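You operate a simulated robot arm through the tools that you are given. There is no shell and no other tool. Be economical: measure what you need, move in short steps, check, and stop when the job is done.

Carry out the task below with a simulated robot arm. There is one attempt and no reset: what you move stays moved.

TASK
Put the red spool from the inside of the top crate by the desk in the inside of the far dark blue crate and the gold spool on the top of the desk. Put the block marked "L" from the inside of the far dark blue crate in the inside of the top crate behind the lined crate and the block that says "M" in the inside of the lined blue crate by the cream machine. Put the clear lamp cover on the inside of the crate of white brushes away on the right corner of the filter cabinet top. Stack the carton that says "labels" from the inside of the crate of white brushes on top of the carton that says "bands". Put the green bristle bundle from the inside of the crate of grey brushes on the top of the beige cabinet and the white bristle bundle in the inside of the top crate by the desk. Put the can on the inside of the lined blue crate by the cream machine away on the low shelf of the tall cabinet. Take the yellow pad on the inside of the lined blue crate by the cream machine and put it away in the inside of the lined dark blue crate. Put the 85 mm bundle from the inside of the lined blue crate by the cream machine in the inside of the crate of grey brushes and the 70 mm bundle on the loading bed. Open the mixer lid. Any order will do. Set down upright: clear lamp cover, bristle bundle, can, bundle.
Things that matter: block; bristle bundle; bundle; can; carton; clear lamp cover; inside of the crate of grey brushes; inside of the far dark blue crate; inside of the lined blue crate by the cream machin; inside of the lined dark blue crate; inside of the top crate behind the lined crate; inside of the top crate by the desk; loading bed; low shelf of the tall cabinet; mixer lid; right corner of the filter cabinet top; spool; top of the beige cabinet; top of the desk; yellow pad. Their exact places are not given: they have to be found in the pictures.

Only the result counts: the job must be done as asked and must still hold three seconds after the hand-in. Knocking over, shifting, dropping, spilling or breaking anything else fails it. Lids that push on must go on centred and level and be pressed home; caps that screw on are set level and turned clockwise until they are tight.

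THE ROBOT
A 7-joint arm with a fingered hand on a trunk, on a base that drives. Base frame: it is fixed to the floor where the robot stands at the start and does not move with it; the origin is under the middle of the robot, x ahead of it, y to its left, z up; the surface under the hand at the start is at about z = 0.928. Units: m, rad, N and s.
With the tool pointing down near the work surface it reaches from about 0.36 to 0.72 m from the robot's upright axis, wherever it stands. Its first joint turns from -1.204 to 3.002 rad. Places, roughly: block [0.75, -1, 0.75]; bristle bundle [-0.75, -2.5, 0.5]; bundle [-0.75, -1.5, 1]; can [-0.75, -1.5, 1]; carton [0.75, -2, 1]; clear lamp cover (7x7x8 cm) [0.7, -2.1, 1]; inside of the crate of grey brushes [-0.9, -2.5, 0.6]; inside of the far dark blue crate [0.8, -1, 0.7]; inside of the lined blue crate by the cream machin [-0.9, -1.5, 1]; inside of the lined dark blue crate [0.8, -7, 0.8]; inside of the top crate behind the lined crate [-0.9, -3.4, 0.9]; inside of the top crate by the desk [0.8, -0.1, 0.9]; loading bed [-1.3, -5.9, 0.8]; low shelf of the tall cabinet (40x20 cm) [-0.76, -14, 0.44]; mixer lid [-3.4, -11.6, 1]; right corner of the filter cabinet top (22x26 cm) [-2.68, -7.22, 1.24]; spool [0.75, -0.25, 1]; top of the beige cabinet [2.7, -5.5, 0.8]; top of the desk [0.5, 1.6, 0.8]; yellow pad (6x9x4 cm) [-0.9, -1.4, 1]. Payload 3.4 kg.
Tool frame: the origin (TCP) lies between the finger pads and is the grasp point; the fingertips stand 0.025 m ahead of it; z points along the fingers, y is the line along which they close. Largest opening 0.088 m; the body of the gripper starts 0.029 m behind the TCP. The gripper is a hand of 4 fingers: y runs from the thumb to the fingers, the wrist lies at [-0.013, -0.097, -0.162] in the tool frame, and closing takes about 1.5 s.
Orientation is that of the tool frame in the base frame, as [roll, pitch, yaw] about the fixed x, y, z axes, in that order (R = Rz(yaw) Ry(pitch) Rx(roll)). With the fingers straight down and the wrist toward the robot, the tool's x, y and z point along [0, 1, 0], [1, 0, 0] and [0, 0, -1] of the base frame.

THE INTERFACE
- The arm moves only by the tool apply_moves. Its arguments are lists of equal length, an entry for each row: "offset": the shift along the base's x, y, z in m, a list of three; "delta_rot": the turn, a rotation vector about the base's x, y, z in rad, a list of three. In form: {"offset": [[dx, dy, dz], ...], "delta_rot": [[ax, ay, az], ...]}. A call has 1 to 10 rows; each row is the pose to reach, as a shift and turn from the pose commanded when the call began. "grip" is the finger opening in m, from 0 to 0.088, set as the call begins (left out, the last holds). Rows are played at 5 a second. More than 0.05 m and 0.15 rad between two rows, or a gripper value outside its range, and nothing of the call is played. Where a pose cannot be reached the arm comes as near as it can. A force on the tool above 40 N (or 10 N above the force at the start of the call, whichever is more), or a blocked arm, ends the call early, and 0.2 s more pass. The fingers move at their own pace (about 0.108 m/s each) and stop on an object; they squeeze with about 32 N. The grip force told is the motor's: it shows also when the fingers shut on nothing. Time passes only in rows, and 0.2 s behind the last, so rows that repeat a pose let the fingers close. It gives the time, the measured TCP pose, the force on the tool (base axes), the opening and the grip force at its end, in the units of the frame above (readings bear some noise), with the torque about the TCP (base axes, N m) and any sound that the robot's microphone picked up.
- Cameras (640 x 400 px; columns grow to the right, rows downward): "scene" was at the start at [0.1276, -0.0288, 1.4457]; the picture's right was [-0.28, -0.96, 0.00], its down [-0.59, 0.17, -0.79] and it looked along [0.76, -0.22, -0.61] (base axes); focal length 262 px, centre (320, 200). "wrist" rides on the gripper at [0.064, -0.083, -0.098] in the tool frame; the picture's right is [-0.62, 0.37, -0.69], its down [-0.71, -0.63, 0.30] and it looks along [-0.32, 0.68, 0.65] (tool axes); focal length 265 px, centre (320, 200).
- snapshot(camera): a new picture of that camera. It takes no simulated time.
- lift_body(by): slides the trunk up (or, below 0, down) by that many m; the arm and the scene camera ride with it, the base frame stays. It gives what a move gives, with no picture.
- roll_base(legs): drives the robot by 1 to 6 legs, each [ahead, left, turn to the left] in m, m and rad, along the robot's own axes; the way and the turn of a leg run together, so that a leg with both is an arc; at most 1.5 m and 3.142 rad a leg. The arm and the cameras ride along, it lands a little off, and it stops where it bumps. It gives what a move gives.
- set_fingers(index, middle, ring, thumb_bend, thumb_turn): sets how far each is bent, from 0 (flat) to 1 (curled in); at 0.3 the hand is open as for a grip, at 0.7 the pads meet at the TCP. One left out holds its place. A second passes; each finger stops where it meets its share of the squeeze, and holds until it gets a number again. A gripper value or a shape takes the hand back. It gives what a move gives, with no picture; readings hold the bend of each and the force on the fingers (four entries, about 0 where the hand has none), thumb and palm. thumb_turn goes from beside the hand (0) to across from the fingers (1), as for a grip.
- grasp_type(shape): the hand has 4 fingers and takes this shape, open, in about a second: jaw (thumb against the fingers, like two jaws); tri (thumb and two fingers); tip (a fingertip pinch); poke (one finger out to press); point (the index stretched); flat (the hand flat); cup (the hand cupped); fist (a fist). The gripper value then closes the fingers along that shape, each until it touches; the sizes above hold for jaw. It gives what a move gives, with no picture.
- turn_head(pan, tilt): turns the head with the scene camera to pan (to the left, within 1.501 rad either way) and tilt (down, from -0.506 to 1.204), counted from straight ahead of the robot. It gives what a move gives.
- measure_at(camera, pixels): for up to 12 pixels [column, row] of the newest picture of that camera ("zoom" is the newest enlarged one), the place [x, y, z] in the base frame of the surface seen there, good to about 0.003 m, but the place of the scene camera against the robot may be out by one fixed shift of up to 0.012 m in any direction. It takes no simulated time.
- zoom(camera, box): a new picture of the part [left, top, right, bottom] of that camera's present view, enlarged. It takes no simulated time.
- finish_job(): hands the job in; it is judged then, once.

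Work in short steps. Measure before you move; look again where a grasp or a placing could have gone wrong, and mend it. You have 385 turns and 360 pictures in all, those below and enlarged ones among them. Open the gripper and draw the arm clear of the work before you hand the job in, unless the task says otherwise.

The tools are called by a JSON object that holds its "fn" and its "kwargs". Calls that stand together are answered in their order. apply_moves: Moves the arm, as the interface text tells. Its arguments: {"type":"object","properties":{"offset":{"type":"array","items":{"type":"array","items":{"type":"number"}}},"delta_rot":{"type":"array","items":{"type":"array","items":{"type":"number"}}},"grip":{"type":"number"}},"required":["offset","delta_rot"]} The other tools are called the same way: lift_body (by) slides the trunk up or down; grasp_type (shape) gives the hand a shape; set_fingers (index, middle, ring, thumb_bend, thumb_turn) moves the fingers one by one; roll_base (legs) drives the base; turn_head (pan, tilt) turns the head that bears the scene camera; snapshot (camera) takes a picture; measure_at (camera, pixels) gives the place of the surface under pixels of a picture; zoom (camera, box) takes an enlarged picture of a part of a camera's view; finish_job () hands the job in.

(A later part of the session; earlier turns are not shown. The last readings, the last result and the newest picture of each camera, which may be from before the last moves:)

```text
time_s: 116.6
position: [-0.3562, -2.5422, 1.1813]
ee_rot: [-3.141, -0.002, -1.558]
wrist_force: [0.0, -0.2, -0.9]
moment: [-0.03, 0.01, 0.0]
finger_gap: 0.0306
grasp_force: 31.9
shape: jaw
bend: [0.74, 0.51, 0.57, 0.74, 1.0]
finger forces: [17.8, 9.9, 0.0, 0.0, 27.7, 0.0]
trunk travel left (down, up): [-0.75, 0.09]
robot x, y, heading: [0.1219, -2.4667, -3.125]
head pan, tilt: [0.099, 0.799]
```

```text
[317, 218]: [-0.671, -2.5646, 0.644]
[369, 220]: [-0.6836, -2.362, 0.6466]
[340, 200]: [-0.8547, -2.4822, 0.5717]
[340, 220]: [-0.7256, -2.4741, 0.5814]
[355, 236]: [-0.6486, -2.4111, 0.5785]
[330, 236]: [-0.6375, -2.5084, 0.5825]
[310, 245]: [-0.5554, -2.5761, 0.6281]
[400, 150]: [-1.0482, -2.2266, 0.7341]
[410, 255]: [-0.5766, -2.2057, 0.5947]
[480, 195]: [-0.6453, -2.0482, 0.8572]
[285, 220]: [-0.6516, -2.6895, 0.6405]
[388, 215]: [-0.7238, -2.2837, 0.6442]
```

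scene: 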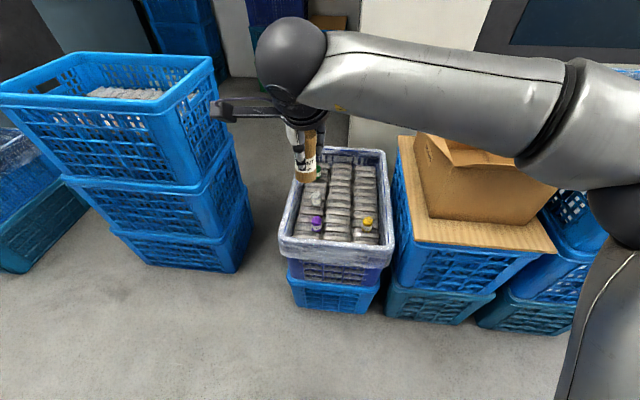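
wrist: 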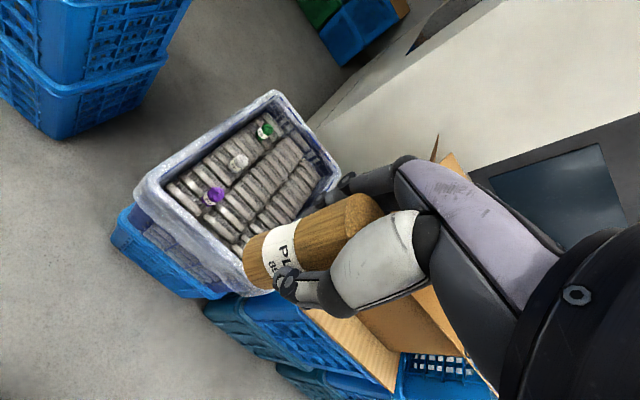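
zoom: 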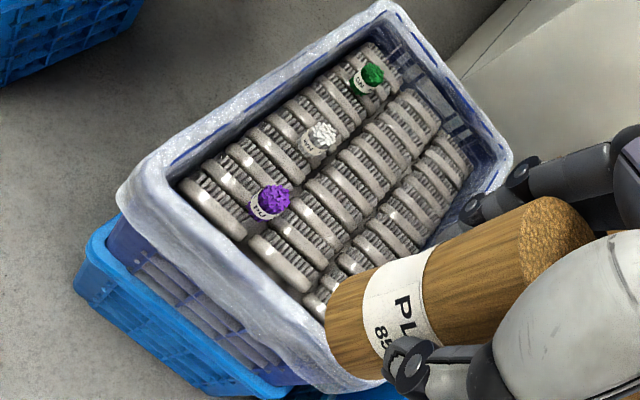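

I'll set the bundle on the middle column at (-0.80,-2.475). I drive ahead 0.27 m, lower the trunk, and move over it.

{"fn": "roll_base", "kwargs": {"legs": [[0.27, 0, 0]]}}

{"fn": "lift_body", "kwargs": {"by": -0.4}}

{"fn": "apply_moves", "kwargs": {"offset": [[-0.04, 0.02, 0], [-0.08, 0.04, 0], [-0.12, 0.06, 0], [-0.16, 0.065, 0], [-0.175, 0.068, 0]], "delta_rot": [[0, 0, 0], [0, 0, 0], [0, 0, 0], [0, 0, 0], [0, 0, 0]]}}

{"fn": "snapshot", "kwargs": {"camera": "scene"}}

{"fn": "snapshot", "kwargs": {"camera": "wrist"}}

```text
time_s: 118.5
position: [-0.6194, -2.5418, 1.1822]
ee_rot: [-3.139, -0.002, -1.562]
wrist_force: [-0.8, -0.5, -0.9]
moment: [0.03, -0.01, -0.01]
finger_gap: 0.0306
grasp_force: 32.4
shape: jaw
bend: [0.74, 0.51, 0.57, 0.74, 1.0]
finger forces: [17.8, 9.9, 0.0, 0.1, 27.6, 0.0]
trunk travel left (down, up): [-0.75, 0.09]
robot x, y, heading: [-0.1396, -2.4673, -3.131]
head pan, tilt: [0.099, 0.799]
```

```text
time_s: 122.3
position: [-0.6189, -2.5423, 0.7832]
ee_rot: [-3.14, -0.002, -1.563]
wrist_force: [0.1, 0.5, 0.4]
moment: [0.01, -0.02, 0.0]
finger_gap: 0.0307
grasp_force: 32.0
shape: jaw
bend: [0.74, 0.51, 0.57, 0.74, 1.0]
finger forces: [17.8, 10.0, 0.1, 0.1, 27.7, 0.0]
trunk travel left (down, up): [-0.35, 0.49]
robot x, y, heading: [-0.1368, -2.468, -3.129]
head pan, tilt: [0.099, 0.799]
```

```text
time_s: 123.5
position: [-0.7912, -2.4715, 0.7812]
ee_rot: [-3.137, -0.001, -1.563]
wrist_force: [-0.2, 0.0, -0.2]
moment: [0.0, 0.01, 0.02]
finger_gap: 0.0305
grasp_force: 32.2
shape: jaw
bend: [0.74, 0.51, 0.57, 0.74, 1.0]
finger forces: [17.9, 10.0, 0.0, 0.1, 27.6, 0.0]
trunk travel left (down, up): [-0.35, 0.49]
robot x, y, heading: [-0.1409, -2.4678, -3.13]
head pan, tilt: [0.099, 0.799]
```

```text
303 pictures are left
```

scene: 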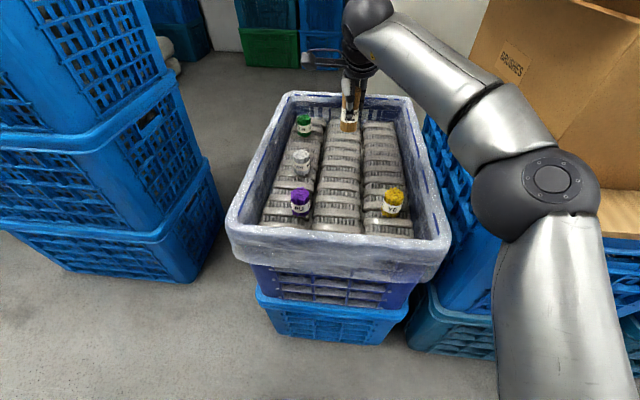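

```text
302 pictures are left
```

wrist: 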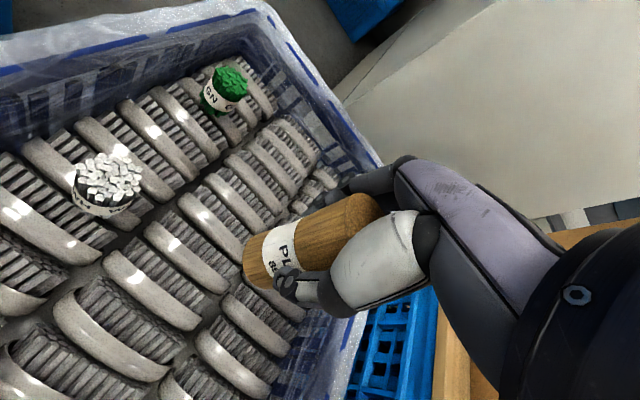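

I descend to just above the brushes, then slowly.

{"fn": "apply_moves", "kwargs": {"offset": [[0, 0, -0.04], [0, 0, -0.08], [0, 0, -0.12], [0, 0, -0.13]], "delta_rot": [[0, 0, 0], [0, 0, 0], [0, 0, 0], [0, 0, 0]]}}

{"fn": "apply_moves", "kwargs": {"offset": [[0, 0, -0.004], [0, 0, -0.008], [0, 0, -0.012], [0, 0, -0.016]], "delta_rot": [[0, 0, 0], [0, 0, 0], [0, 0, 0], [0, 0, 0]]}}

{"fn": "snapshot", "kwargs": {"camera": "wrist"}}

```text
time_s: 124.5
position: [-0.7938, -2.4739, 0.6524]
ee_rot: [-3.14, -0.002, -1.563]
wrist_force: [0.3, -0.1, -0.6]
moment: [0.01, 0.01, 0.03]
finger_gap: 0.0306
grasp_force: 32.5
shape: jaw
bend: [0.74, 0.51, 0.57, 0.74, 1.0]
finger forces: [17.8, 10.1, 0.1, 0.0, 27.4, 0.0]
trunk travel left (down, up): [-0.35, 0.49]
robot x, y, heading: [-0.1401, -2.4651, -3.129]
head pan, tilt: [0.099, 0.799]
```

```text
time_s: 125.5
position: [-0.7933, -2.4737, 0.6417]
ee_rot: [3.137, -0.002, -1.564]
wrist_force: [2.1, 0.7, 15.1]
moment: [0.04, 0.08, 0.03]
finger_gap: 0.0315
grasp_force: 31.8
shape: jaw
bend: [0.74, 0.51, 0.57, 0.74, 1.0]
finger forces: [18.2, 11.2, 0.1, 0.0, 30.3, 0.0]
trunk travel left (down, up): [-0.35, 0.49]
robot x, y, heading: [-0.1385, -2.4689, -3.135]
head pan, tilt: [0.099, 0.799]
```

```text
301 pictures are left
```

wrist: 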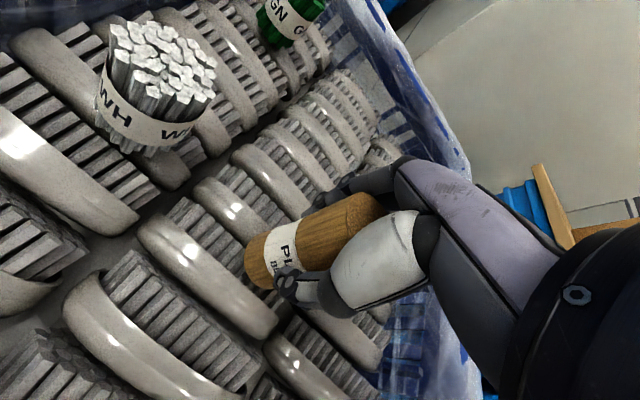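

Contact with 15 N; I ease up 3 mm, release, and rise.

{"fn": "apply_moves", "kwargs": {"offset": [[0, 0, 0.002], [0, 0, 0.003]], "delta_rot": [[0, 0, 0], [0, 0, 0]]}}

{"fn": "apply_moves", "kwargs": {"offset": [[0, 0, 0], [0, 0, 0], [0, 0, 0], [0, 0, 0], [0, 0, 0], [0, 0, 0.03], [0, 0, 0.07], [0, 0, 0.12], [0, 0, 0.16]], "delta_rot": [[0, 0, 0], [0, 0, 0], [0, 0, 0], [0, 0, 0], [0, 0, 0], [0, 0, 0], [0, 0, 0], [0, 0, 0], [0, 0, 0]], "grip": 0.088}}

{"fn": "snapshot", "kwargs": {"camera": "wrist"}}

```text
time_s: 126.1
position: [-0.7927, -2.4741, 0.6409]
ee_rot: [-3.141, -0.002, -1.562]
wrist_force: [-2.9, 0.8, 11.9]
moment: [0.02, 0.21, -0.02]
finger_gap: 0.0315
grasp_force: 32.0
shape: jaw
bend: [0.74, 0.51, 0.57, 0.74, 1.0]
finger forces: [20.3, 12.3, 0.1, 0.0, 28.6, 0.0]
trunk travel left (down, up): [-0.35, 0.49]
robot x, y, heading: [-0.1402, -2.4694, -3.132]
head pan, tilt: [0.099, 0.799]
```

```text
time_s: 128.1
position: [-0.7951, -2.4774, 0.798]
ee_rot: [-3.137, 0.0, -1.561]
wrist_force: [-0.4, -1.5, 0.1]
moment: [-0.01, -0.01, 0.01]
finger_gap: 0.0875
grasp_force: 0.1
shape: jaw
bend: [0.3, 0.3, 0.3, 0.3, 0.98]
finger forces: [0.0, 0.0, 0.0, 0.0, 0.0, 0.0]
trunk travel left (down, up): [-0.35, 0.49]
robot x, y, heading: [-0.1413, -2.4667, -3.13]
head pan, tilt: [0.099, 0.799]
```

```text
300 pictures are left
```

wrist: 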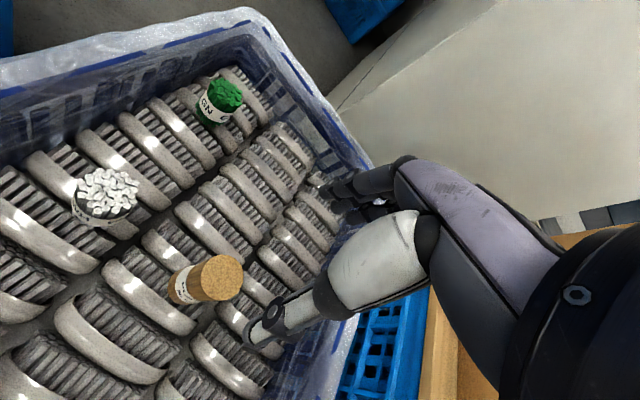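

The 85 mm bundle stands upright. Now the white bristle bundle "WH": I measure its top rim.

{"fn": "measure_at", "kwargs": {"camera": "wrist", "pixels": [[80, 182], [135, 185], [105, 175], [108, 208], [95, 222], [190, 265], [235, 265], [215, 290], [228, 82], [240, 100], [205, 100]]}}

```text
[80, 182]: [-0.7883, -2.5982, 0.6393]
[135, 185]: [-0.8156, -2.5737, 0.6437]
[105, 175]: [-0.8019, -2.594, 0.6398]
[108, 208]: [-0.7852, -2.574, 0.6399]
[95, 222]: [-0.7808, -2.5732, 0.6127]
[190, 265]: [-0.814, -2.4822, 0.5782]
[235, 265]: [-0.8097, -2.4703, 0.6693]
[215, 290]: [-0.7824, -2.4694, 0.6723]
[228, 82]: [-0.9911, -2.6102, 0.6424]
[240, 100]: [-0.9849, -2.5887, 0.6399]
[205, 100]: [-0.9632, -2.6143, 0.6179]
```

White bundle centre (-0.800,-2.586), top 0.643. I move above, descend to z 0.62, and check.

{"fn": "apply_moves", "kwargs": {"offset": [[-0.003, -0.045, 0], [-0.005, -0.09, 0], [-0.005, -0.109, 0], [-0.005, -0.109, -0.04], [-0.005, -0.109, -0.08], [-0.005, -0.109, -0.12], [-0.005, -0.109, -0.15], [-0.005, -0.109, -0.173]], "delta_rot": [[0, 0, 0], [0, 0, 0], [0, 0, 0], [0, 0, 0], [0, 0, 0], [0, 0, 0], [0, 0, 0], [0, 0, 0]]}}

{"fn": "snapshot", "kwargs": {"camera": "wrist"}}

```text
time_s: 129.9
position: [-0.7957, -2.5824, 0.6276]
ee_rot: [-3.14, -0.002, -1.565]
wrist_force: [-0.5, 0.4, -0.2]
moment: [0.03, 0.01, 0.01]
finger_gap: 0.0878
grasp_force: 0.0
shape: jaw
bend: [0.3, 0.3, 0.3, 0.3, 0.98]
finger forces: [0.0, 0.0, 0.1, 0.1, 0.0, 0.1]
out of reach, approached as far as the arm can: row 1, 2, 3, 4
trunk travel left (down, up): [-0.35, 0.49]
robot x, y, heading: [-0.1389, -2.4705, -3.13]
head pan, tilt: [0.099, 0.799]
```

```text
299 pictures are left
```

wrist: 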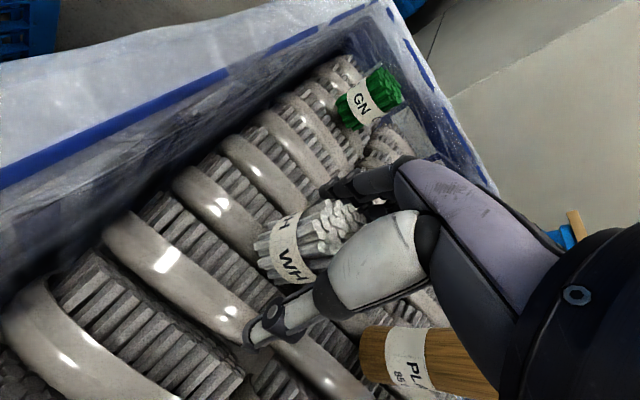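

Well placed. I close and lift straight up.

{"fn": "apply_moves", "kwargs": {"offset": [[0, 0, -0.002], [0, 0, -0.002], [0, 0, -0.002], [0, 0, -0.002], [0, 0, -0.002], [0, 0, -0.002], [0, 0, -0.002], [0, 0, -0.002]], "delta_rot": [[0, 0, 0], [0, 0, 0], [0, 0, 0], [0, 0, 0], [0, 0, 0], [0, 0, 0], [0, 0, 0], [0, 0, 0]], "grip": 0.02}}

{"fn": "apply_moves", "kwargs": {"offset": [[0, 0, 0.03], [0, 0, 0.07], [0, 0, 0.12], [0.02, 0, 0.16], [0.06, 0.01, 0.18], [0.1, 0.03, 0.18], [0.14, 0.05, 0.18]], "delta_rot": [[0, 0, 0], [0, 0, 0], [0, 0, 0], [0, 0, 0], [0, 0, 0], [0, 0, 0], [0, 0, 0]]}}

{"fn": "snapshot", "kwargs": {"camera": "wrist"}}

{"fn": "snapshot", "kwargs": {"camera": "scene"}}

```text
time_s: 131.7
position: [-0.7973, -2.5818, 0.6264]
ee_rot: [-3.14, -0.003, -1.561]
wrist_force: [0.1, 0.0, -0.1]
moment: [0.0, -0.01, 0.0]
finger_gap: 0.0334
grasp_force: 32.5
shape: jaw
bend: [0.74, 0.49, 0.55, 0.74, 1.0]
finger forces: [16.7, 10.7, 0.1, 0.1, 27.4, 0.1]
trunk travel left (down, up): [-0.35, 0.49]
robot x, y, heading: [-0.1415, -2.4668, -3.135]
head pan, tilt: [0.099, 0.799]
```

```text
time_s: 133.3
position: [-0.6577, -2.532, 0.8047]
ee_rot: [-3.141, 0.0, -1.564]
wrist_force: [0.1, -0.6, -0.8]
moment: [-0.02, 0.01, 0.01]
finger_gap: 0.0332
grasp_force: 32.6
shape: jaw
bend: [0.74, 0.49, 0.55, 0.74, 1.0]
finger forces: [16.7, 10.8, 0.0, 0.0, 27.0, 0.1]
out of reach, approached as far as the arm can: row 3, 4
trunk travel left (down, up): [-0.35, 0.49]
robot x, y, heading: [-0.1389, -2.4669, -3.132]
head pan, tilt: [0.099, 0.799]
```

```text
298 pictures are left
```

wrist: 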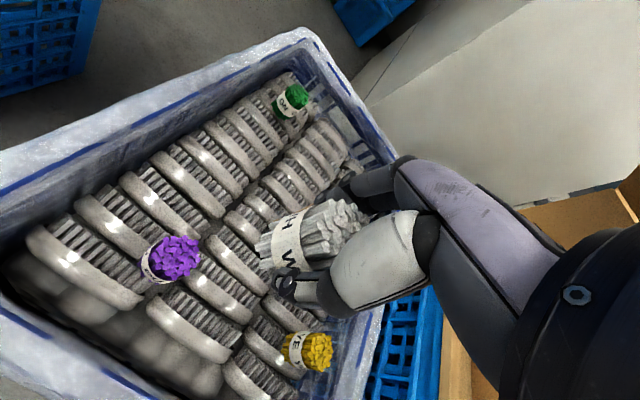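

```text
297 pictures are left
```

scene: 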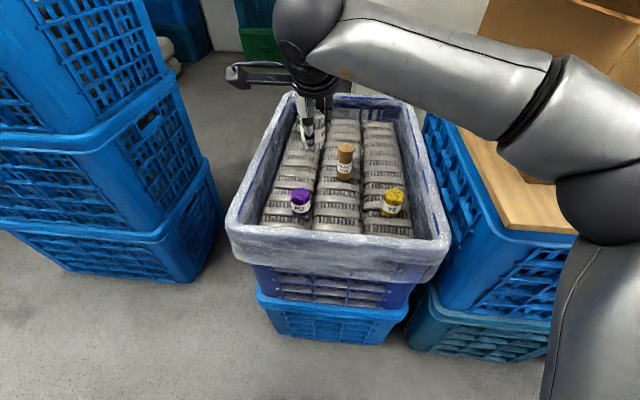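

White bundle is held. I raise the trunk and go back to the first crate, facing +x.

{"fn": "lift_body", "kwargs": {"by": 0.4}}

{"fn": "roll_base", "kwargs": {"legs": [[-0.3, 0, 0], [0, -1.5, 0], [0, 0, -1.57], [0, 0, -1.57]]}}

```text
time_s: 137.1
position: [-0.6592, -2.5331, 1.2036]
ee_rot: [-3.14, -0.002, -1.563]
wrist_force: [0.7, -0.7, -0.5]
moment: [-0.03, 0.01, 0.02]
finger_gap: 0.0332
grasp_force: 32.0
shape: jaw
bend: [0.74, 0.49, 0.55, 0.74, 1.0]
finger forces: [16.7, 10.9, 0.0, 0.0, 27.1, 0.1]
trunk travel left (down, up): [-0.75, 0.09]
robot x, y, heading: [-0.1373, -2.4674, -3.13]
head pan, tilt: [0.099, 0.799]
```

```text
time_s: 148.1
position: [-0.3235, -0.7005, 1.2028]
ee_rot: [-3.138, -0.003, -2.123]
wrist_force: [0.6, 0.1, -0.9]
moment: [0.0, -0.01, -0.02]
finger_gap: 0.0332
grasp_force: 31.7
shape: jaw
bend: [0.74, 0.49, 0.55, 0.74, 1.0]
finger forces: [16.7, 10.9, 0.0, 0.0, 27.2, 0.0]
trunk travel left (down, up): [-0.75, 0.09]
robot x, y, heading: [0.1487, -0.9257, 2.586]
head pan, tilt: [0.099, 0.799]
stopped in leg 3: the robot was blocked; the commanded pose is now the measured one
```

The base was blocked at x=0.149 (too close to the crate behind). I move ahead 0.11 m to x≈0.05, where it turned freely before, and finish the turn.

{"fn": "roll_base", "kwargs": {"legs": [[0.115, 0.0, 0]]}}

{"fn": "turn_head", "kwargs": {"pan": 1.5, "tilt": 0.9}}

{"fn": "snapshot", "kwargs": {"camera": "scene"}}

```text
time_s: 149.3
position: [-0.4215, -0.6406, 1.2043]
ee_rot: [-3.139, 0.001, -2.125]
wrist_force: [0.0, -0.4, -1.3]
moment: [0.01, 0.0, 0.0]
finger_gap: 0.0333
grasp_force: 32.3
shape: jaw
bend: [0.74, 0.49, 0.55, 0.74, 1.0]
finger forces: [16.6, 10.9, 0.0, 0.1, 27.2, 0.1]
trunk travel left (down, up): [-0.75, 0.09]
robot x, y, heading: [0.0531, -0.8616, 2.588]
head pan, tilt: [0.099, 0.799]
```

```text
time_s: 150.9
position: [-0.4215, -0.6403, 1.203]
ee_rot: [-3.14, -0.001, -2.128]
wrist_force: [0.6, 0.0, 0.0]
moment: [0.01, 0.0, 0.01]
finger_gap: 0.0335
grasp_force: 32.2
shape: jaw
bend: [0.74, 0.49, 0.55, 0.74, 1.0]
finger forces: [16.5, 10.8, 0.1, 0.0, 27.1, 0.1]
trunk travel left (down, up): [-0.75, 0.09]
robot x, y, heading: [0.0481, -0.8597, 2.587]
head pan, tilt: [1.499, 0.901]
```

```text
296 pictures are left
```

scene: 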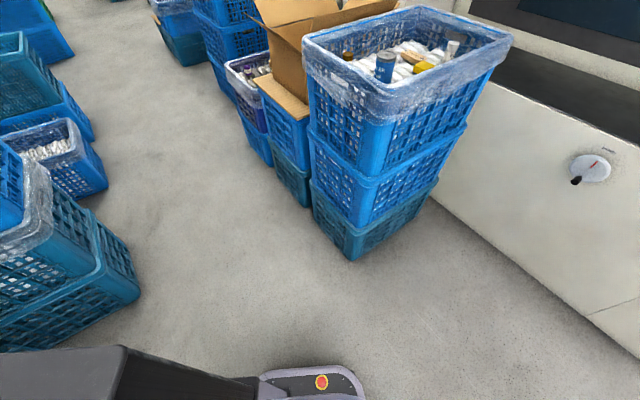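

Nothing looks disturbed. I continue turning to heading 0.

{"fn": "roll_base", "kwargs": {"legs": [[0, 0, -1.3], [0, 0, -1.28]]}}

{"fn": "turn_head", "kwargs": {"pan": 0.0, "tilt": 0.8}}

{"fn": "snapshot", "kwargs": {"camera": "scene"}}

```text
time_s: 157.5
position: [0.5668, -0.7683, 1.204]
ee_rot: [-3.14, -0.001, 1.636]
wrist_force: [0.3, 0.3, 0.1]
moment: [-0.01, 0.0, -0.02]
finger_gap: 0.0328
grasp_force: 32.1
shape: jaw
bend: [0.74, 0.49, 0.55, 0.74, 1.0]
finger forces: [16.6, 10.5, 0.0, 0.0, 26.6, 0.1]
trunk travel left (down, up): [-0.75, 0.09]
robot x, y, heading: [0.0542, -0.8558, 0.062]
head pan, tilt: [1.499, 0.901]
```

```text
time_s: 159.1
position: [0.5659, -0.7679, 1.204]
ee_rot: [-3.14, 0.0, 1.635]
wrist_force: [-0.3, -0.1, -0.6]
moment: [0.01, -0.01, 0.01]
finger_gap: 0.0326
grasp_force: 31.7
shape: jaw
bend: [0.74, 0.49, 0.55, 0.74, 1.0]
finger forces: [16.5, 10.5, 0.0, 0.0, 26.6, 0.0]
trunk travel left (down, up): [-0.75, 0.09]
robot x, y, heading: [0.0522, -0.8625, 0.06]
head pan, tilt: [0.0, 0.799]
```

```text
295 pictures are left
```

scene: 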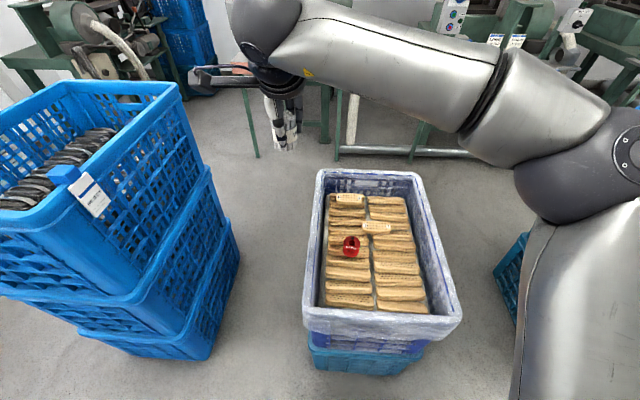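

I check the crate (spool, blocks) for disturbance.

{"fn": "zoom", "kwargs": {"camera": "scene", "box": [300, 160, 460, 330]}}

{"fn": "measure_at", "kwargs": {"camera": "scene", "pixels": [[351, 243], [377, 227], [347, 198], [308, 318], [455, 322], [318, 175], [415, 178]]}}

```text
2.35 times, centred on (380, 245) of scene
```

zoom: 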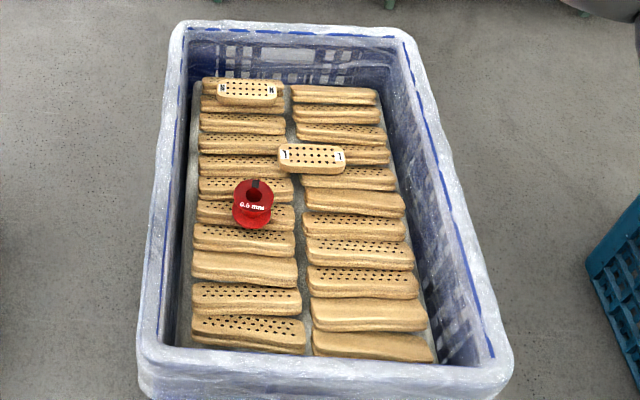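

```text
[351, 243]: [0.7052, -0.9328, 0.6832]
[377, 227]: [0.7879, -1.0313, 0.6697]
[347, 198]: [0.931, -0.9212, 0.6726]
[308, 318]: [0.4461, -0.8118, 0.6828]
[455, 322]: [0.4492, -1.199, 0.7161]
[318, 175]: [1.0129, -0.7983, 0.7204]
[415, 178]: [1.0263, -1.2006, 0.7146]
```

Undisturbed. I strafe to the top crate by the desk, correcting heading.

{"fn": "roll_base", "kwargs": {"legs": [[0, 0, -0.06], [0, 0.72, 0]]}}

{"fn": "snapshot", "kwargs": {"camera": "wrist"}}

```text
time_s: 163.6
position: [0.563, -0.0601, 1.2039]
ee_rot: [-3.14, 0.0, 1.586]
wrist_force: [0.9, 0.2, 0.1]
moment: [-0.03, 0.03, -0.04]
finger_gap: 0.0326
grasp_force: 32.3
shape: jaw
bend: [0.74, 0.49, 0.55, 0.74, 1.0]
finger forces: [16.6, 10.5, 0.1, 0.1, 26.6, 0.0]
trunk travel left (down, up): [-0.75, 0.09]
robot x, y, heading: [0.0431, -0.128, 0.023]
head pan, tilt: [0.0, 0.799]
```

```text
293 pictures are left
```

wrist: 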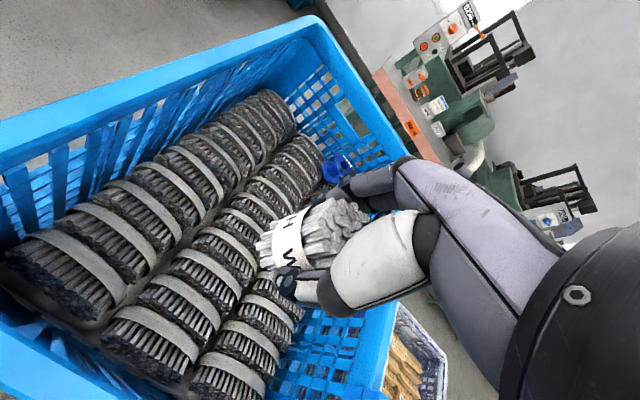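

I go over (0.605,-0.103), where the gold spool stood well, and descend to just above.

{"fn": "apply_moves", "kwargs": {"offset": [[0.02, -0.02, -0.03], [0.042, -0.043, -0.06], [0.042, -0.043, -0.11], [0.042, -0.043, -0.15], [0.042, -0.043, -0.19], [0.042, -0.043, -0.21]], "delta_rot": [[0, 0, 0], [0, 0, 0], [0, 0, 0], [0, 0, 0], [0, 0, 0], [0, 0, 0]]}}

{"fn": "apply_moves", "kwargs": {"offset": [[0, 0, -0.005], [0, 0, -0.01], [0, 0, -0.014], [0, 0, -0.018], [0, 0, -0.022]], "delta_rot": [[0, 0, 0], [0, 0, 0], [0, 0, 0], [0, 0, 0], [0, 0, 0]]}}

{"fn": "snapshot", "kwargs": {"camera": "wrist"}}

```text
time_s: 165.0
position: [0.6056, -0.1038, 0.9939]
ee_rot: [-3.138, -0.002, 1.588]
wrist_force: [0.4, -0.3, -0.5]
moment: [-0.01, 0.0, -0.01]
finger_gap: 0.0326
grasp_force: 32.3
shape: jaw
bend: [0.74, 0.49, 0.55, 0.74, 1.0]
finger forces: [16.6, 10.7, 0.0, 0.0, 26.4, 0.0]
trunk travel left (down, up): [-0.75, 0.09]
robot x, y, heading: [0.0469, -0.1279, 0.013]
head pan, tilt: [0.0, 0.799]
```

```text
time_s: 166.2
position: [0.6047, -0.1037, 0.973]
ee_rot: [-3.139, -0.002, 1.588]
wrist_force: [0.3, 0.6, 0.3]
moment: [0.02, 0.0, 0.0]
finger_gap: 0.0326
grasp_force: 31.8
shape: jaw
bend: [0.74, 0.49, 0.55, 0.74, 1.0]
finger forces: [16.5, 10.7, 0.0, 0.1, 26.5, 0.0]
trunk travel left (down, up): [-0.75, 0.09]
robot x, y, heading: [0.0428, -0.1288, 0.014]
head pan, tilt: [0.0, 0.799]
```

```text
292 pictures are left
```

wrist: 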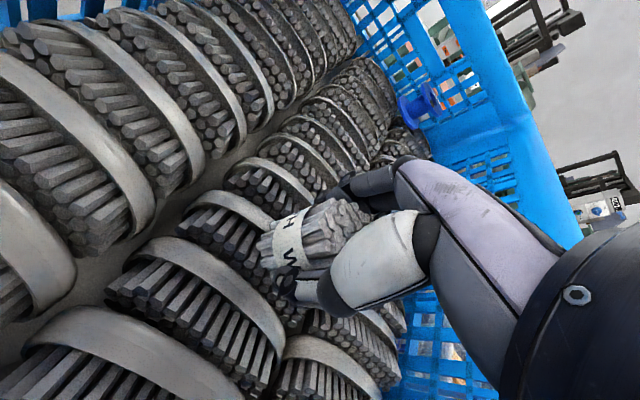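

Still above; I continue down gently.

{"fn": "apply_moves", "kwargs": {"offset": [[0, 0, -0.004], [0, 0, -0.008], [0, 0, -0.011]], "delta_rot": [[0, 0, 0], [0, 0, 0], [0, 0, 0]]}}

```text
time_s: 167.0
position: [0.6051, -0.1042, 0.9653]
ee_rot: [3.135, -0.006, 1.585]
wrist_force: [1.7, 0.4, 18.7]
moment: [-0.03, -0.18, 0.02]
finger_gap: 0.0335
grasp_force: 31.3
shape: jaw
bend: [0.74, 0.49, 0.55, 0.74, 1.0]
finger forces: [18.3, 12.6, 0.1, 0.0, 29.2, 0.1]
trunk travel left (down, up): [-0.75, 0.09]
robot x, y, heading: [0.0461, -0.1352, 0.017]
head pan, tilt: [0.0, 0.799]
```

Contact. I ease off 3 mm, release and rise.

{"fn": "apply_moves", "kwargs": {"offset": [[0, 0, 0.003], [0, 0, 0.003]], "delta_rot": [[0, 0, 0], [0, 0, 0]]}}

{"fn": "apply_moves", "kwargs": {"offset": [[0, 0, 0], [0, 0, 0], [0, 0, 0], [0, 0, 0], [0, 0, 0], [0, 0, 0.03], [0, 0, 0.07], [0, 0, 0.12], [0, 0, 0.17], [0, 0, 0.21]], "delta_rot": [[0, 0, 0], [0, 0, 0], [0, 0, 0], [0, 0, 0], [0, 0, 0], [0, 0, 0], [0, 0, 0], [0, 0, 0], [0, 0, 0], [0, 0, 0]], "grip": 0.088}}

{"fn": "snapshot", "kwargs": {"camera": "wrist"}}

```text
time_s: 167.6
position: [0.6043, -0.1039, 0.965]
ee_rot: [3.14, -0.002, 1.587]
wrist_force: [4.8, -0.4, 17.3]
moment: [-0.01, -0.25, 0.02]
finger_gap: 0.0334
grasp_force: 32.1
shape: jaw
bend: [0.74, 0.49, 0.55, 0.75, 1.0]
finger forces: [19.7, 13.0, 0.1, 0.0, 28.0, 0.0]
trunk travel left (down, up): [-0.75, 0.09]
robot x, y, heading: [0.0426, -0.1288, 0.018]
head pan, tilt: [0.0, 0.799]
```

```text
time_s: 169.8
position: [0.605, -0.1051, 1.1743]
ee_rot: [-3.14, -0.002, 1.587]
wrist_force: [0.1, 0.6, -0.3]
moment: [0.0, 0.02, -0.01]
finger_gap: 0.0875
grasp_force: 0.0
shape: jaw
bend: [0.3, 0.3, 0.3, 0.3, 0.98]
finger forces: [0.0, 0.1, 0.0, 0.1, 0.0, 0.1]
trunk travel left (down, up): [-0.75, 0.09]
robot x, y, heading: [0.047, -0.1256, 0.014]
head pan, tilt: [0.0, 0.799]
```

```text
291 pictures are left
```

wrist: 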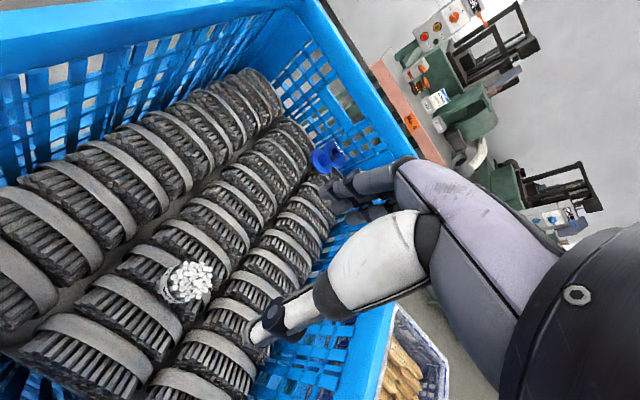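

I verify it stands upright.

{"fn": "zoom", "kwargs": {"camera": "wrist", "box": [150, 240, 230, 310]}}

{"fn": "zoom", "kwargs": {"camera": "scene", "box": [220, 100, 420, 280]}}

```text
5.71 times, centred on (190, 275) of wrist
```

zoom: 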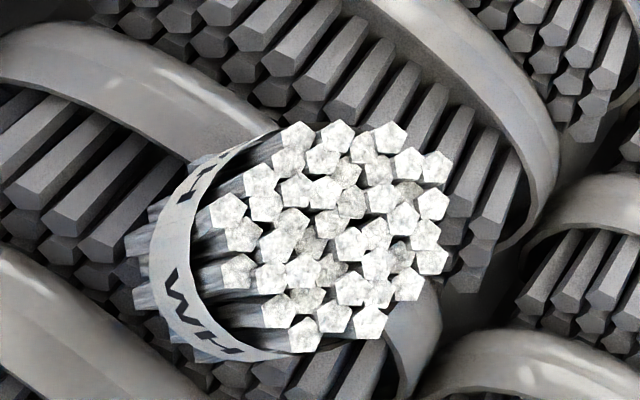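

```text
2.22 times, centred on (320, 190) of scene
```

zoom: 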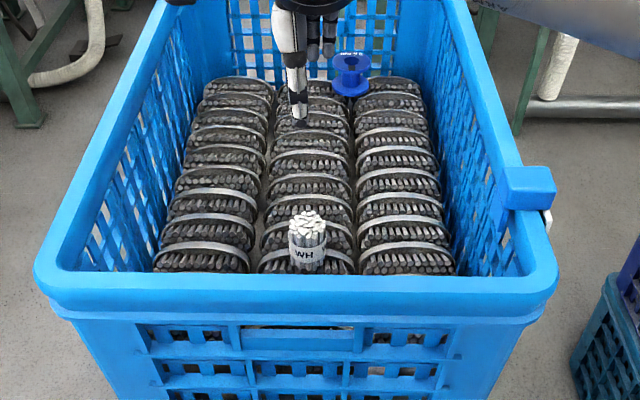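

Upright. Now to the L block: raise? no—TCP is at 1.17, enough. I strafe right to y≈-1.0 and slightly ahead, then lower the trunk.

{"fn": "roll_base", "kwargs": {"legs": [[0, -0.9, -0.015], [0.05, 0, 0]]}}

{"fn": "lift_body", "kwargs": {"by": -0.38}}

{"fn": "snapshot", "kwargs": {"camera": "wrist"}}

```text
time_s: 175.0
position: [0.6685, -0.9932, 1.1735]
ee_rot: [-3.138, 0.0, 1.588]
wrist_force: [0.6, -0.1, 0.0]
moment: [-0.02, 0.01, 0.0]
finger_gap: 0.0879
grasp_force: 0.1
shape: jaw
bend: [0.3, 0.3, 0.3, 0.3, 0.98]
finger forces: [0.0, 0.1, 0.1, 0.0, 0.0, 0.0]
trunk travel left (down, up): [-0.75, 0.09]
robot x, y, heading: [0.112, -1.0183, 0.015]
head pan, tilt: [0.0, 0.799]
```

```text
time_s: 178.6
position: [0.6674, -0.9934, 0.7945]
ee_rot: [-3.139, 0.0, 1.588]
wrist_force: [-0.6, -0.4, 0.6]
moment: [0.0, -0.02, -0.01]
finger_gap: 0.0875
grasp_force: 0.1
shape: jaw
bend: [0.3, 0.3, 0.3, 0.3, 0.98]
finger forces: [0.0, 0.0, 0.0, 0.0, 0.0, 0.1]
trunk travel left (down, up): [-0.37, 0.47]
robot x, y, heading: [0.1072, -1.0221, 0.015]
head pan, tilt: [0.0, 0.799]
```

```text
288 pictures are left
```

wrist: 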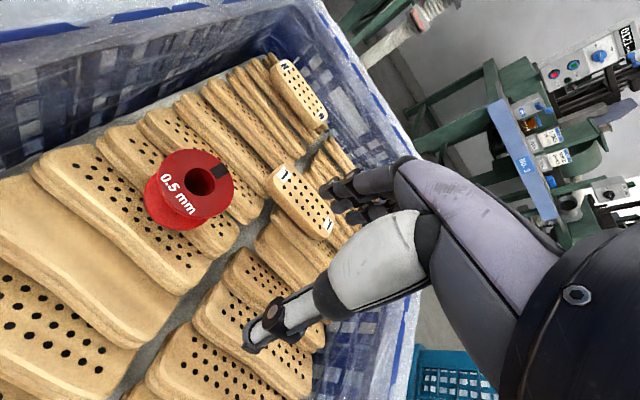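

{"fn": "measure_at", "kwargs": {"camera": "wrist", "pixels": [[283, 166], [273, 178], [300, 200], [332, 214], [325, 232], [300, 215], [275, 210], [285, 160], [325, 190], [295, 240], [305, 180], [287, 205]]}}

```text
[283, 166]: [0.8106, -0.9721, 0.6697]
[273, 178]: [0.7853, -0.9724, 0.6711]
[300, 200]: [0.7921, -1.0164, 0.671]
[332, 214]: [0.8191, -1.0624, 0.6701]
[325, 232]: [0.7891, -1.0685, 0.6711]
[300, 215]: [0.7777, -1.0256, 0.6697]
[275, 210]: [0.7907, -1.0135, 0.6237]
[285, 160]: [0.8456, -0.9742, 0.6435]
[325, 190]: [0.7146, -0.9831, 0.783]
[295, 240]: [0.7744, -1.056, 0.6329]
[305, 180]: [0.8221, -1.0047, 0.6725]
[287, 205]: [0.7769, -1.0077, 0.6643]
```

L block: centre (0.799,-1.019), top 0.671. I move above and descend to TCP 0.681.

{"fn": "apply_moves", "kwargs": {"offset": [[0.045, -0.008, 0], [0.09, -0.018, 0], [0.132, -0.0256, 0], [0.132, -0.0256, -0.04], [0.132, -0.0256, -0.08], [0.132, -0.0256, -0.1], [0.132, -0.0256, -0.113]], "delta_rot": [[0, 0, 0], [0, 0, 0], [0, 0, 0], [0, 0, 0], [0, 0, 0], [0, 0, 0], [0, 0, 0]]}}

{"fn": "snapshot", "kwargs": {"camera": "wrist"}}

```text
time_s: 180.2
position: [0.7996, -1.0192, 0.6815]
ee_rot: [-3.139, 0.0, 1.589]
wrist_force: [0.2, 0.0, 0.2]
moment: [-0.01, -0.02, 0.02]
finger_gap: 0.0879
grasp_force: 0.1
shape: jaw
bend: [0.3, 0.3, 0.3, 0.3, 0.98]
finger forces: [0.0, 0.0, 0.1, 0.0, 0.0, 0.1]
out of reach, approached as far as the arm can: row 3
trunk travel left (down, up): [-0.37, 0.47]
robot x, y, heading: [0.1104, -1.0208, 0.02]
head pan, tilt: [0.0, 0.799]
```

```text
287 pictures are left
```

wrist: 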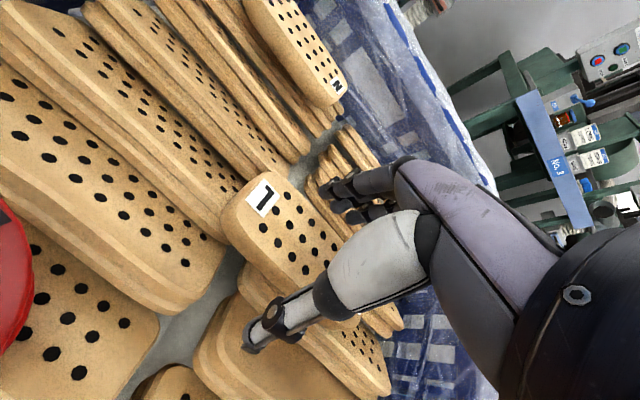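

The block is between the fingers. I close, then lift.

{"fn": "apply_moves", "kwargs": {"offset": [[0, 0, 0], [0, 0, 0], [0, 0, 0], [0, 0, 0], [0, 0, 0], [0, 0, 0], [0, 0, 0], [0, 0, 0]], "delta_rot": [[0, 0, 0], [0, 0, 0], [0, 0, 0], [0, 0, 0], [0, 0, 0], [0, 0, 0], [0, 0, 0], [0, 0, 0]], "grip": 0.02}}

{"fn": "apply_moves", "kwargs": {"offset": [[0, 0, 0.02], [0, 0, 0.05], [0, 0, 0.09], [-0.03, 0, 0.12], [-0.07, 0, 0.14], [-0.12, 0, 0.14], [-0.17, 0, 0.14]], "delta_rot": [[0, 0, 0], [0, 0, 0], [0, 0, 0], [0, 0, 0], [0, 0, 0], [0, 0, 0], [0, 0, 0]]}}

{"fn": "snapshot", "kwargs": {"camera": "wrist"}}

```text
time_s: 182.0
position: [0.7992, -1.0188, 0.6819]
ee_rot: [-3.138, 0.001, 1.588]
wrist_force: [0.2, -0.3, -0.3]
moment: [0.01, 0.01, -0.01]
finger_gap: 0.0391
grasp_force: 32.1
shape: jaw
bend: [0.74, 0.48, 0.46, 0.71, 1.0]
finger forces: [16.4, 8.9, 4.0, 0.0, 29.3, 0.1]
trunk travel left (down, up): [-0.37, 0.47]
robot x, y, heading: [0.106, -1.02, 0.015]
head pan, tilt: [0.0, 0.799]
```

```text
time_s: 183.6
position: [0.6276, -1.0193, 0.82]
ee_rot: [-3.138, -0.002, 1.587]
wrist_force: [-0.7, 0.1, -1.3]
moment: [0.0, -0.02, -0.01]
finger_gap: 0.0392
grasp_force: 31.9
shape: jaw
bend: [0.74, 0.48, 0.46, 0.71, 0.99]
finger forces: [16.6, 8.7, 4.2, 0.0, 29.4, 0.1]
trunk travel left (down, up): [-0.37, 0.47]
robot x, y, heading: [0.1088, -1.0186, 0.02]
head pan, tilt: [0.0, 0.799]
```

```text
286 pictures are left
```

wrist: 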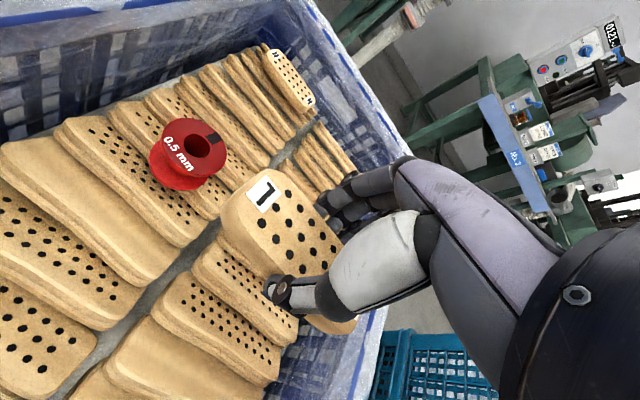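

L block is held. I raise the trunk, retract, back up to x≈0.05, and turn around left.

{"fn": "lift_body", "kwargs": {"by": 0.4}}

{"fn": "apply_moves", "kwargs": {"offset": [[-0.04, 0, 0.01], [-0.07, 0, 0.02]], "delta_rot": [[0, 0, 0], [0, 0, 0]]}}

{"fn": "roll_base", "kwargs": {"legs": [[-0.06, 0, 0], [0, 0, 1.56], [0, 0, 1.56]]}}

```text
time_s: 187.5
position: [0.6295, -1.0194, 1.2203]
ee_rot: [-3.139, -0.001, 1.588]
wrist_force: [-0.2, -0.2, -0.4]
moment: [0.01, -0.03, -0.01]
finger_gap: 0.0388
grasp_force: 32.2
shape: jaw
bend: [0.74, 0.48, 0.46, 0.71, 0.99]
finger forces: [16.6, 8.7, 4.2, 0.1, 29.3, 0.0]
trunk travel left (down, up): [-0.77, 0.07]
robot x, y, heading: [0.1124, -1.0187, 0.017]
head pan, tilt: [0.0, 0.799]
```

```text
time_s: 188.1
position: [0.5575, -1.0186, 1.2393]
ee_rot: [-3.14, -0.001, 1.588]
wrist_force: [0.3, 0.0, -0.8]
moment: [-0.02, 0.02, 0.03]
finger_gap: 0.039
grasp_force: 31.9
shape: jaw
bend: [0.74, 0.48, 0.46, 0.71, 0.99]
finger forces: [16.7, 8.7, 4.0, 0.1, 29.4, 0.1]
trunk travel left (down, up): [-0.77, 0.07]
robot x, y, heading: [0.1111, -1.0203, 0.018]
head pan, tilt: [0.0, 0.799]
```

```text
time_s: 196.6
position: [-0.4011, -0.9945, 1.2394]
ee_rot: [-3.141, -0.002, -1.612]
wrist_force: [-0.3, 0.6, -1.1]
moment: [0.01, 0.0, 0.02]
finger_gap: 0.0384
grasp_force: 32.0
shape: jaw
bend: [0.74, 0.48, 0.46, 0.72, 0.99]
finger forces: [16.4, 8.5, 3.9, 0.1, 28.9, 0.0]
trunk travel left (down, up): [-0.77, 0.07]
robot x, y, heading: [0.0472, -1.0167, 3.097]
head pan, tilt: [0.0, 0.799]
```

I correct heading, back up slightly and strafe left to the stack at y≈-3.35.

{"fn": "roll_base", "kwargs": {"legs": [[-0.06, 0, 0.045], [0, 1.2, 0], [0, 1.13, 0]]}}

{"fn": "turn_head", "kwargs": {"pan": 0.1, "tilt": 0.75}}

{"fn": "snapshot", "kwargs": {"camera": "scene"}}

{"fn": "snapshot", "kwargs": {"camera": "wrist"}}

```text
time_s: 208.6
position: [-0.3142, -3.3326, 1.2408]
ee_rot: [3.142, 0.001, -1.575]
wrist_force: [-0.3, 0.2, -0.2]
moment: [0.04, -0.01, 0.01]
finger_gap: 0.039
grasp_force: 32.4
shape: jaw
bend: [0.74, 0.48, 0.46, 0.72, 0.99]
finger forces: [16.5, 8.7, 4.1, 0.0, 29.0, 0.0]
trunk travel left (down, up): [-0.77, 0.07]
robot x, y, heading: [0.134, -3.3386, 3.142]
head pan, tilt: [0.0, 0.799]
```

```text
time_s: 209.2
position: [-0.314, -3.3321, 1.2394]
ee_rot: [-3.139, -0.002, -1.574]
wrist_force: [-0.3, -0.3, -0.6]
moment: [0.01, 0.0, 0.01]
finger_gap: 0.0388
grasp_force: 31.7
shape: jaw
bend: [0.74, 0.48, 0.46, 0.72, 0.99]
finger forces: [16.5, 8.6, 4.0, 0.0, 29.0, 0.1]
trunk travel left (down, up): [-0.77, 0.07]
robot x, y, heading: [0.1345, -3.3446, 3.135]
head pan, tilt: [0.099, 0.75]
```

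```text
285 pictures are left
```

scene: 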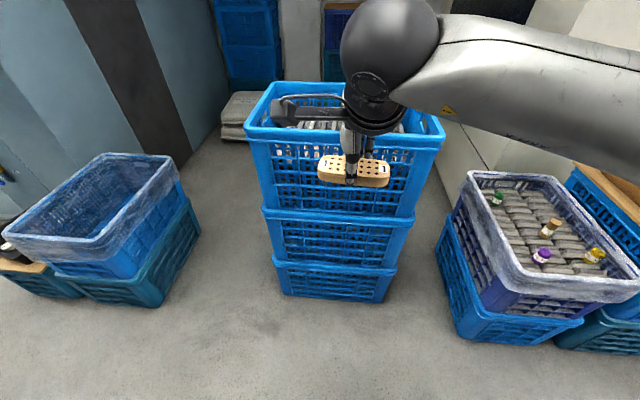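

```text
284 pictures are left
```

wrist: 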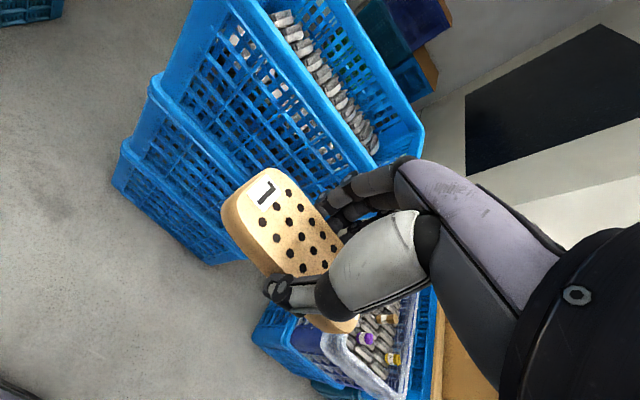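

This three-crate stack stands at y≈-3.3. I measure its rim and base.

{"fn": "measure_at", "kwargs": {"camera": "scene", "pixels": [[255, 135], [435, 145], [270, 90], [345, 140], [330, 300], [320, 126], [290, 128], [400, 130], [445, 125]]}}

{"fn": "measure_at", "kwargs": {"camera": "wrist", "pixels": [[290, 35], [345, 100], [310, 60], [255, 40], [180, 5], [415, 130], [365, 130]]}}

```text
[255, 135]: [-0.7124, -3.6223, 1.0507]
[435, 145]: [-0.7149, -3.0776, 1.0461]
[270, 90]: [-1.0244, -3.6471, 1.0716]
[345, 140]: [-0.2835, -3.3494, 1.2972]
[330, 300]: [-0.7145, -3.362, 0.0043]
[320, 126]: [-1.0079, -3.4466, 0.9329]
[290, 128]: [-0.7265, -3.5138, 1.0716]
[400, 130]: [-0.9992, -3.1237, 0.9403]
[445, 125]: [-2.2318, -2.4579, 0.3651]
```

```text
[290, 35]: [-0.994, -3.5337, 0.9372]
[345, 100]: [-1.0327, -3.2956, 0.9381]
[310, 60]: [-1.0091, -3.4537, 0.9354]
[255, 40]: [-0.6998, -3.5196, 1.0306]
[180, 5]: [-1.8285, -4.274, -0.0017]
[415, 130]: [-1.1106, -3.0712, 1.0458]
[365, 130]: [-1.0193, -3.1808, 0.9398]
```

Crate interior spans x -1.08..-0.72, brush tops at 0.935. I drive ahead 0.35 m, extend to x≈-0.88 and descend.

{"fn": "roll_base", "kwargs": {"legs": [[0.36, 0, 0]]}}

{"fn": "apply_moves", "kwargs": {"offset": [[-0.05, 0, 0], [-0.1, 0, 0], [-0.15, 0, 0], [-0.2, 0, 0], [-0.2, 0, -0.05], [-0.2, 0, -0.1], [-0.2, 0, -0.15], [-0.2, 0, -0.19]], "delta_rot": [[0, 0, 0], [0, 0, 0], [0, 0, 0], [0, 0, 0], [0, 0, 0], [0, 0, 0], [0, 0, 0], [0, 0, 0]]}}

{"fn": "snapshot", "kwargs": {"camera": "wrist"}}

```text
time_s: 211.5
position: [-0.6635, -3.3399, 1.2396]
ee_rot: [-3.141, 0.0, -1.562]
wrist_force: [-1.1, 0.2, 0.4]
moment: [0.0, 0.01, 0.0]
finger_gap: 0.0386
grasp_force: 32.3
shape: jaw
bend: [0.74, 0.48, 0.46, 0.72, 0.99]
finger forces: [16.4, 8.6, 4.0, 0.0, 28.9, 0.0]
trunk travel left (down, up): [-0.77, 0.07]
robot x, y, heading: [-0.2119, -3.3421, -3.131]
head pan, tilt: [0.099, 0.75]
```

```text
time_s: 213.3
position: [-0.8649, -3.3413, 1.0504]
ee_rot: [-3.141, -0.001, -1.56]
wrist_force: [0.3, -0.3, -1.0]
moment: [-0.04, -0.03, 0.03]
finger_gap: 0.0386
grasp_force: 31.9
shape: jaw
bend: [0.74, 0.48, 0.47, 0.72, 0.99]
finger forces: [16.4, 8.4, 4.0, 0.1, 29.0, 0.0]
trunk travel left (down, up): [-0.77, 0.07]
robot x, y, heading: [-0.2141, -3.3412, -3.129]
head pan, tilt: [0.099, 0.75]
```

```text
283 pictures are left
```

wrist: 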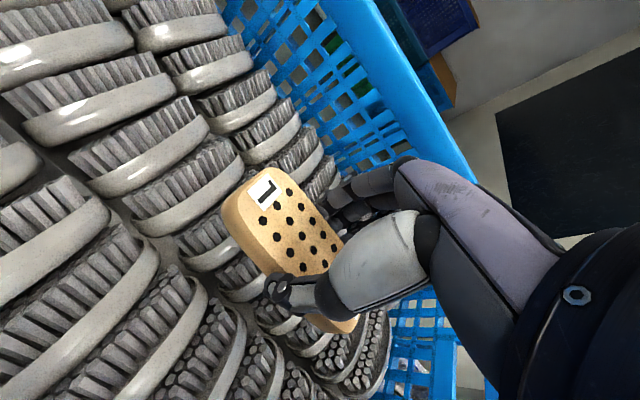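

Clear brushes below. I descend to z≈1.0 and then slowly to contact.

{"fn": "apply_moves", "kwargs": {"offset": [[0, 0, -0.03], [0, 0, -0.05]], "delta_rot": [[0, 0, 0], [0, 0, 0]]}}

{"fn": "apply_moves", "kwargs": {"offset": [[0, 0, -0.005], [0, 0, -0.01], [0, 0, -0.014], [0, 0, -0.018], [0, 0, -0.022]], "delta_rot": [[0, 0, 0], [0, 0, 0], [0, 0, 0], [0, 0, 0], [0, 0, 0]]}}

```text
time_s: 213.9
position: [-0.8662, -3.3408, 0.9992]
ee_rot: [-3.14, -0.001, -1.56]
wrist_force: [0.1, -0.2, -1.0]
moment: [-0.03, 0.0, -0.01]
finger_gap: 0.0383
grasp_force: 31.8
shape: jaw
bend: [0.74, 0.48, 0.47, 0.72, 0.99]
finger forces: [16.4, 8.5, 4.0, 0.0, 28.9, 0.0]
trunk travel left (down, up): [-0.77, 0.07]
robot x, y, heading: [-0.2168, -3.3413, -3.128]
head pan, tilt: [0.099, 0.75]
```

```text
time_s: 215.1
position: [-0.8628, -3.3417, 0.9782]
ee_rot: [-3.14, -0.003, -1.561]
wrist_force: [0.0, -0.7, -0.7]
moment: [0.01, -0.03, 0.01]
finger_gap: 0.038
grasp_force: 32.0
shape: jaw
bend: [0.74, 0.48, 0.47, 0.72, 0.99]
finger forces: [16.5, 8.6, 4.0, 0.1, 28.8, 0.0]
trunk travel left (down, up): [-0.77, 0.07]
robot x, y, heading: [-0.2168, -3.3438, -3.13]
head pan, tilt: [0.099, 0.75]
```

{"fn": "apply_moves", "kwargs": {"offset": [[0, 0, -0.004], [0, 0, -0.008], [0, 0, -0.012], [0, 0, -0.016], [0, 0, -0.02]], "delta_rot": [[0, 0, 0], [0, 0, 0], [0, 0, 0], [0, 0, 0], [0, 0, 0]]}}

{"fn": "snapshot", "kwargs": {"camera": "wrist"}}

```text
time_s: 216.1
position: [-0.8641, -3.3413, 0.9757]
ee_rot: [3.123, -0.01, -1.563]
wrist_force: [3.7, 1.0, 19.8]
moment: [0.02, -0.2, 0.04]
finger_gap: 0.0398
grasp_force: 32.6
shape: jaw
bend: [0.74, 0.47, 0.46, 0.73, 0.99]
finger forces: [17.1, 9.3, 4.1, 0.0, 35.1, 0.0]
trunk travel left (down, up): [-0.77, 0.07]
robot x, y, heading: [-0.2116, -3.3452, -3.131]
head pan, tilt: [0.099, 0.75]
stopped in row 5: the force on the tool passed its limit at 42 N (the readings are from after the stop); the commanded pose is now the measured one
```

```text
282 pictures are left
```

wrist: 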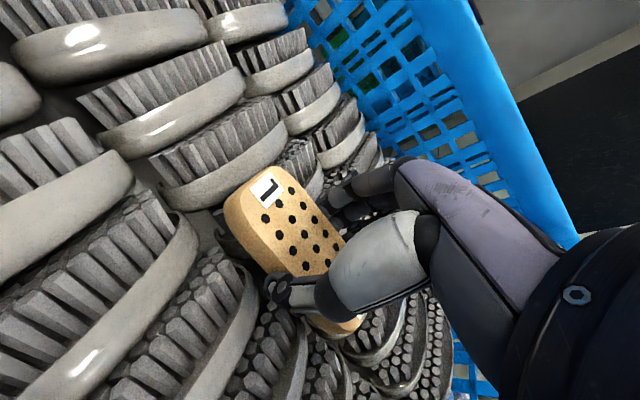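

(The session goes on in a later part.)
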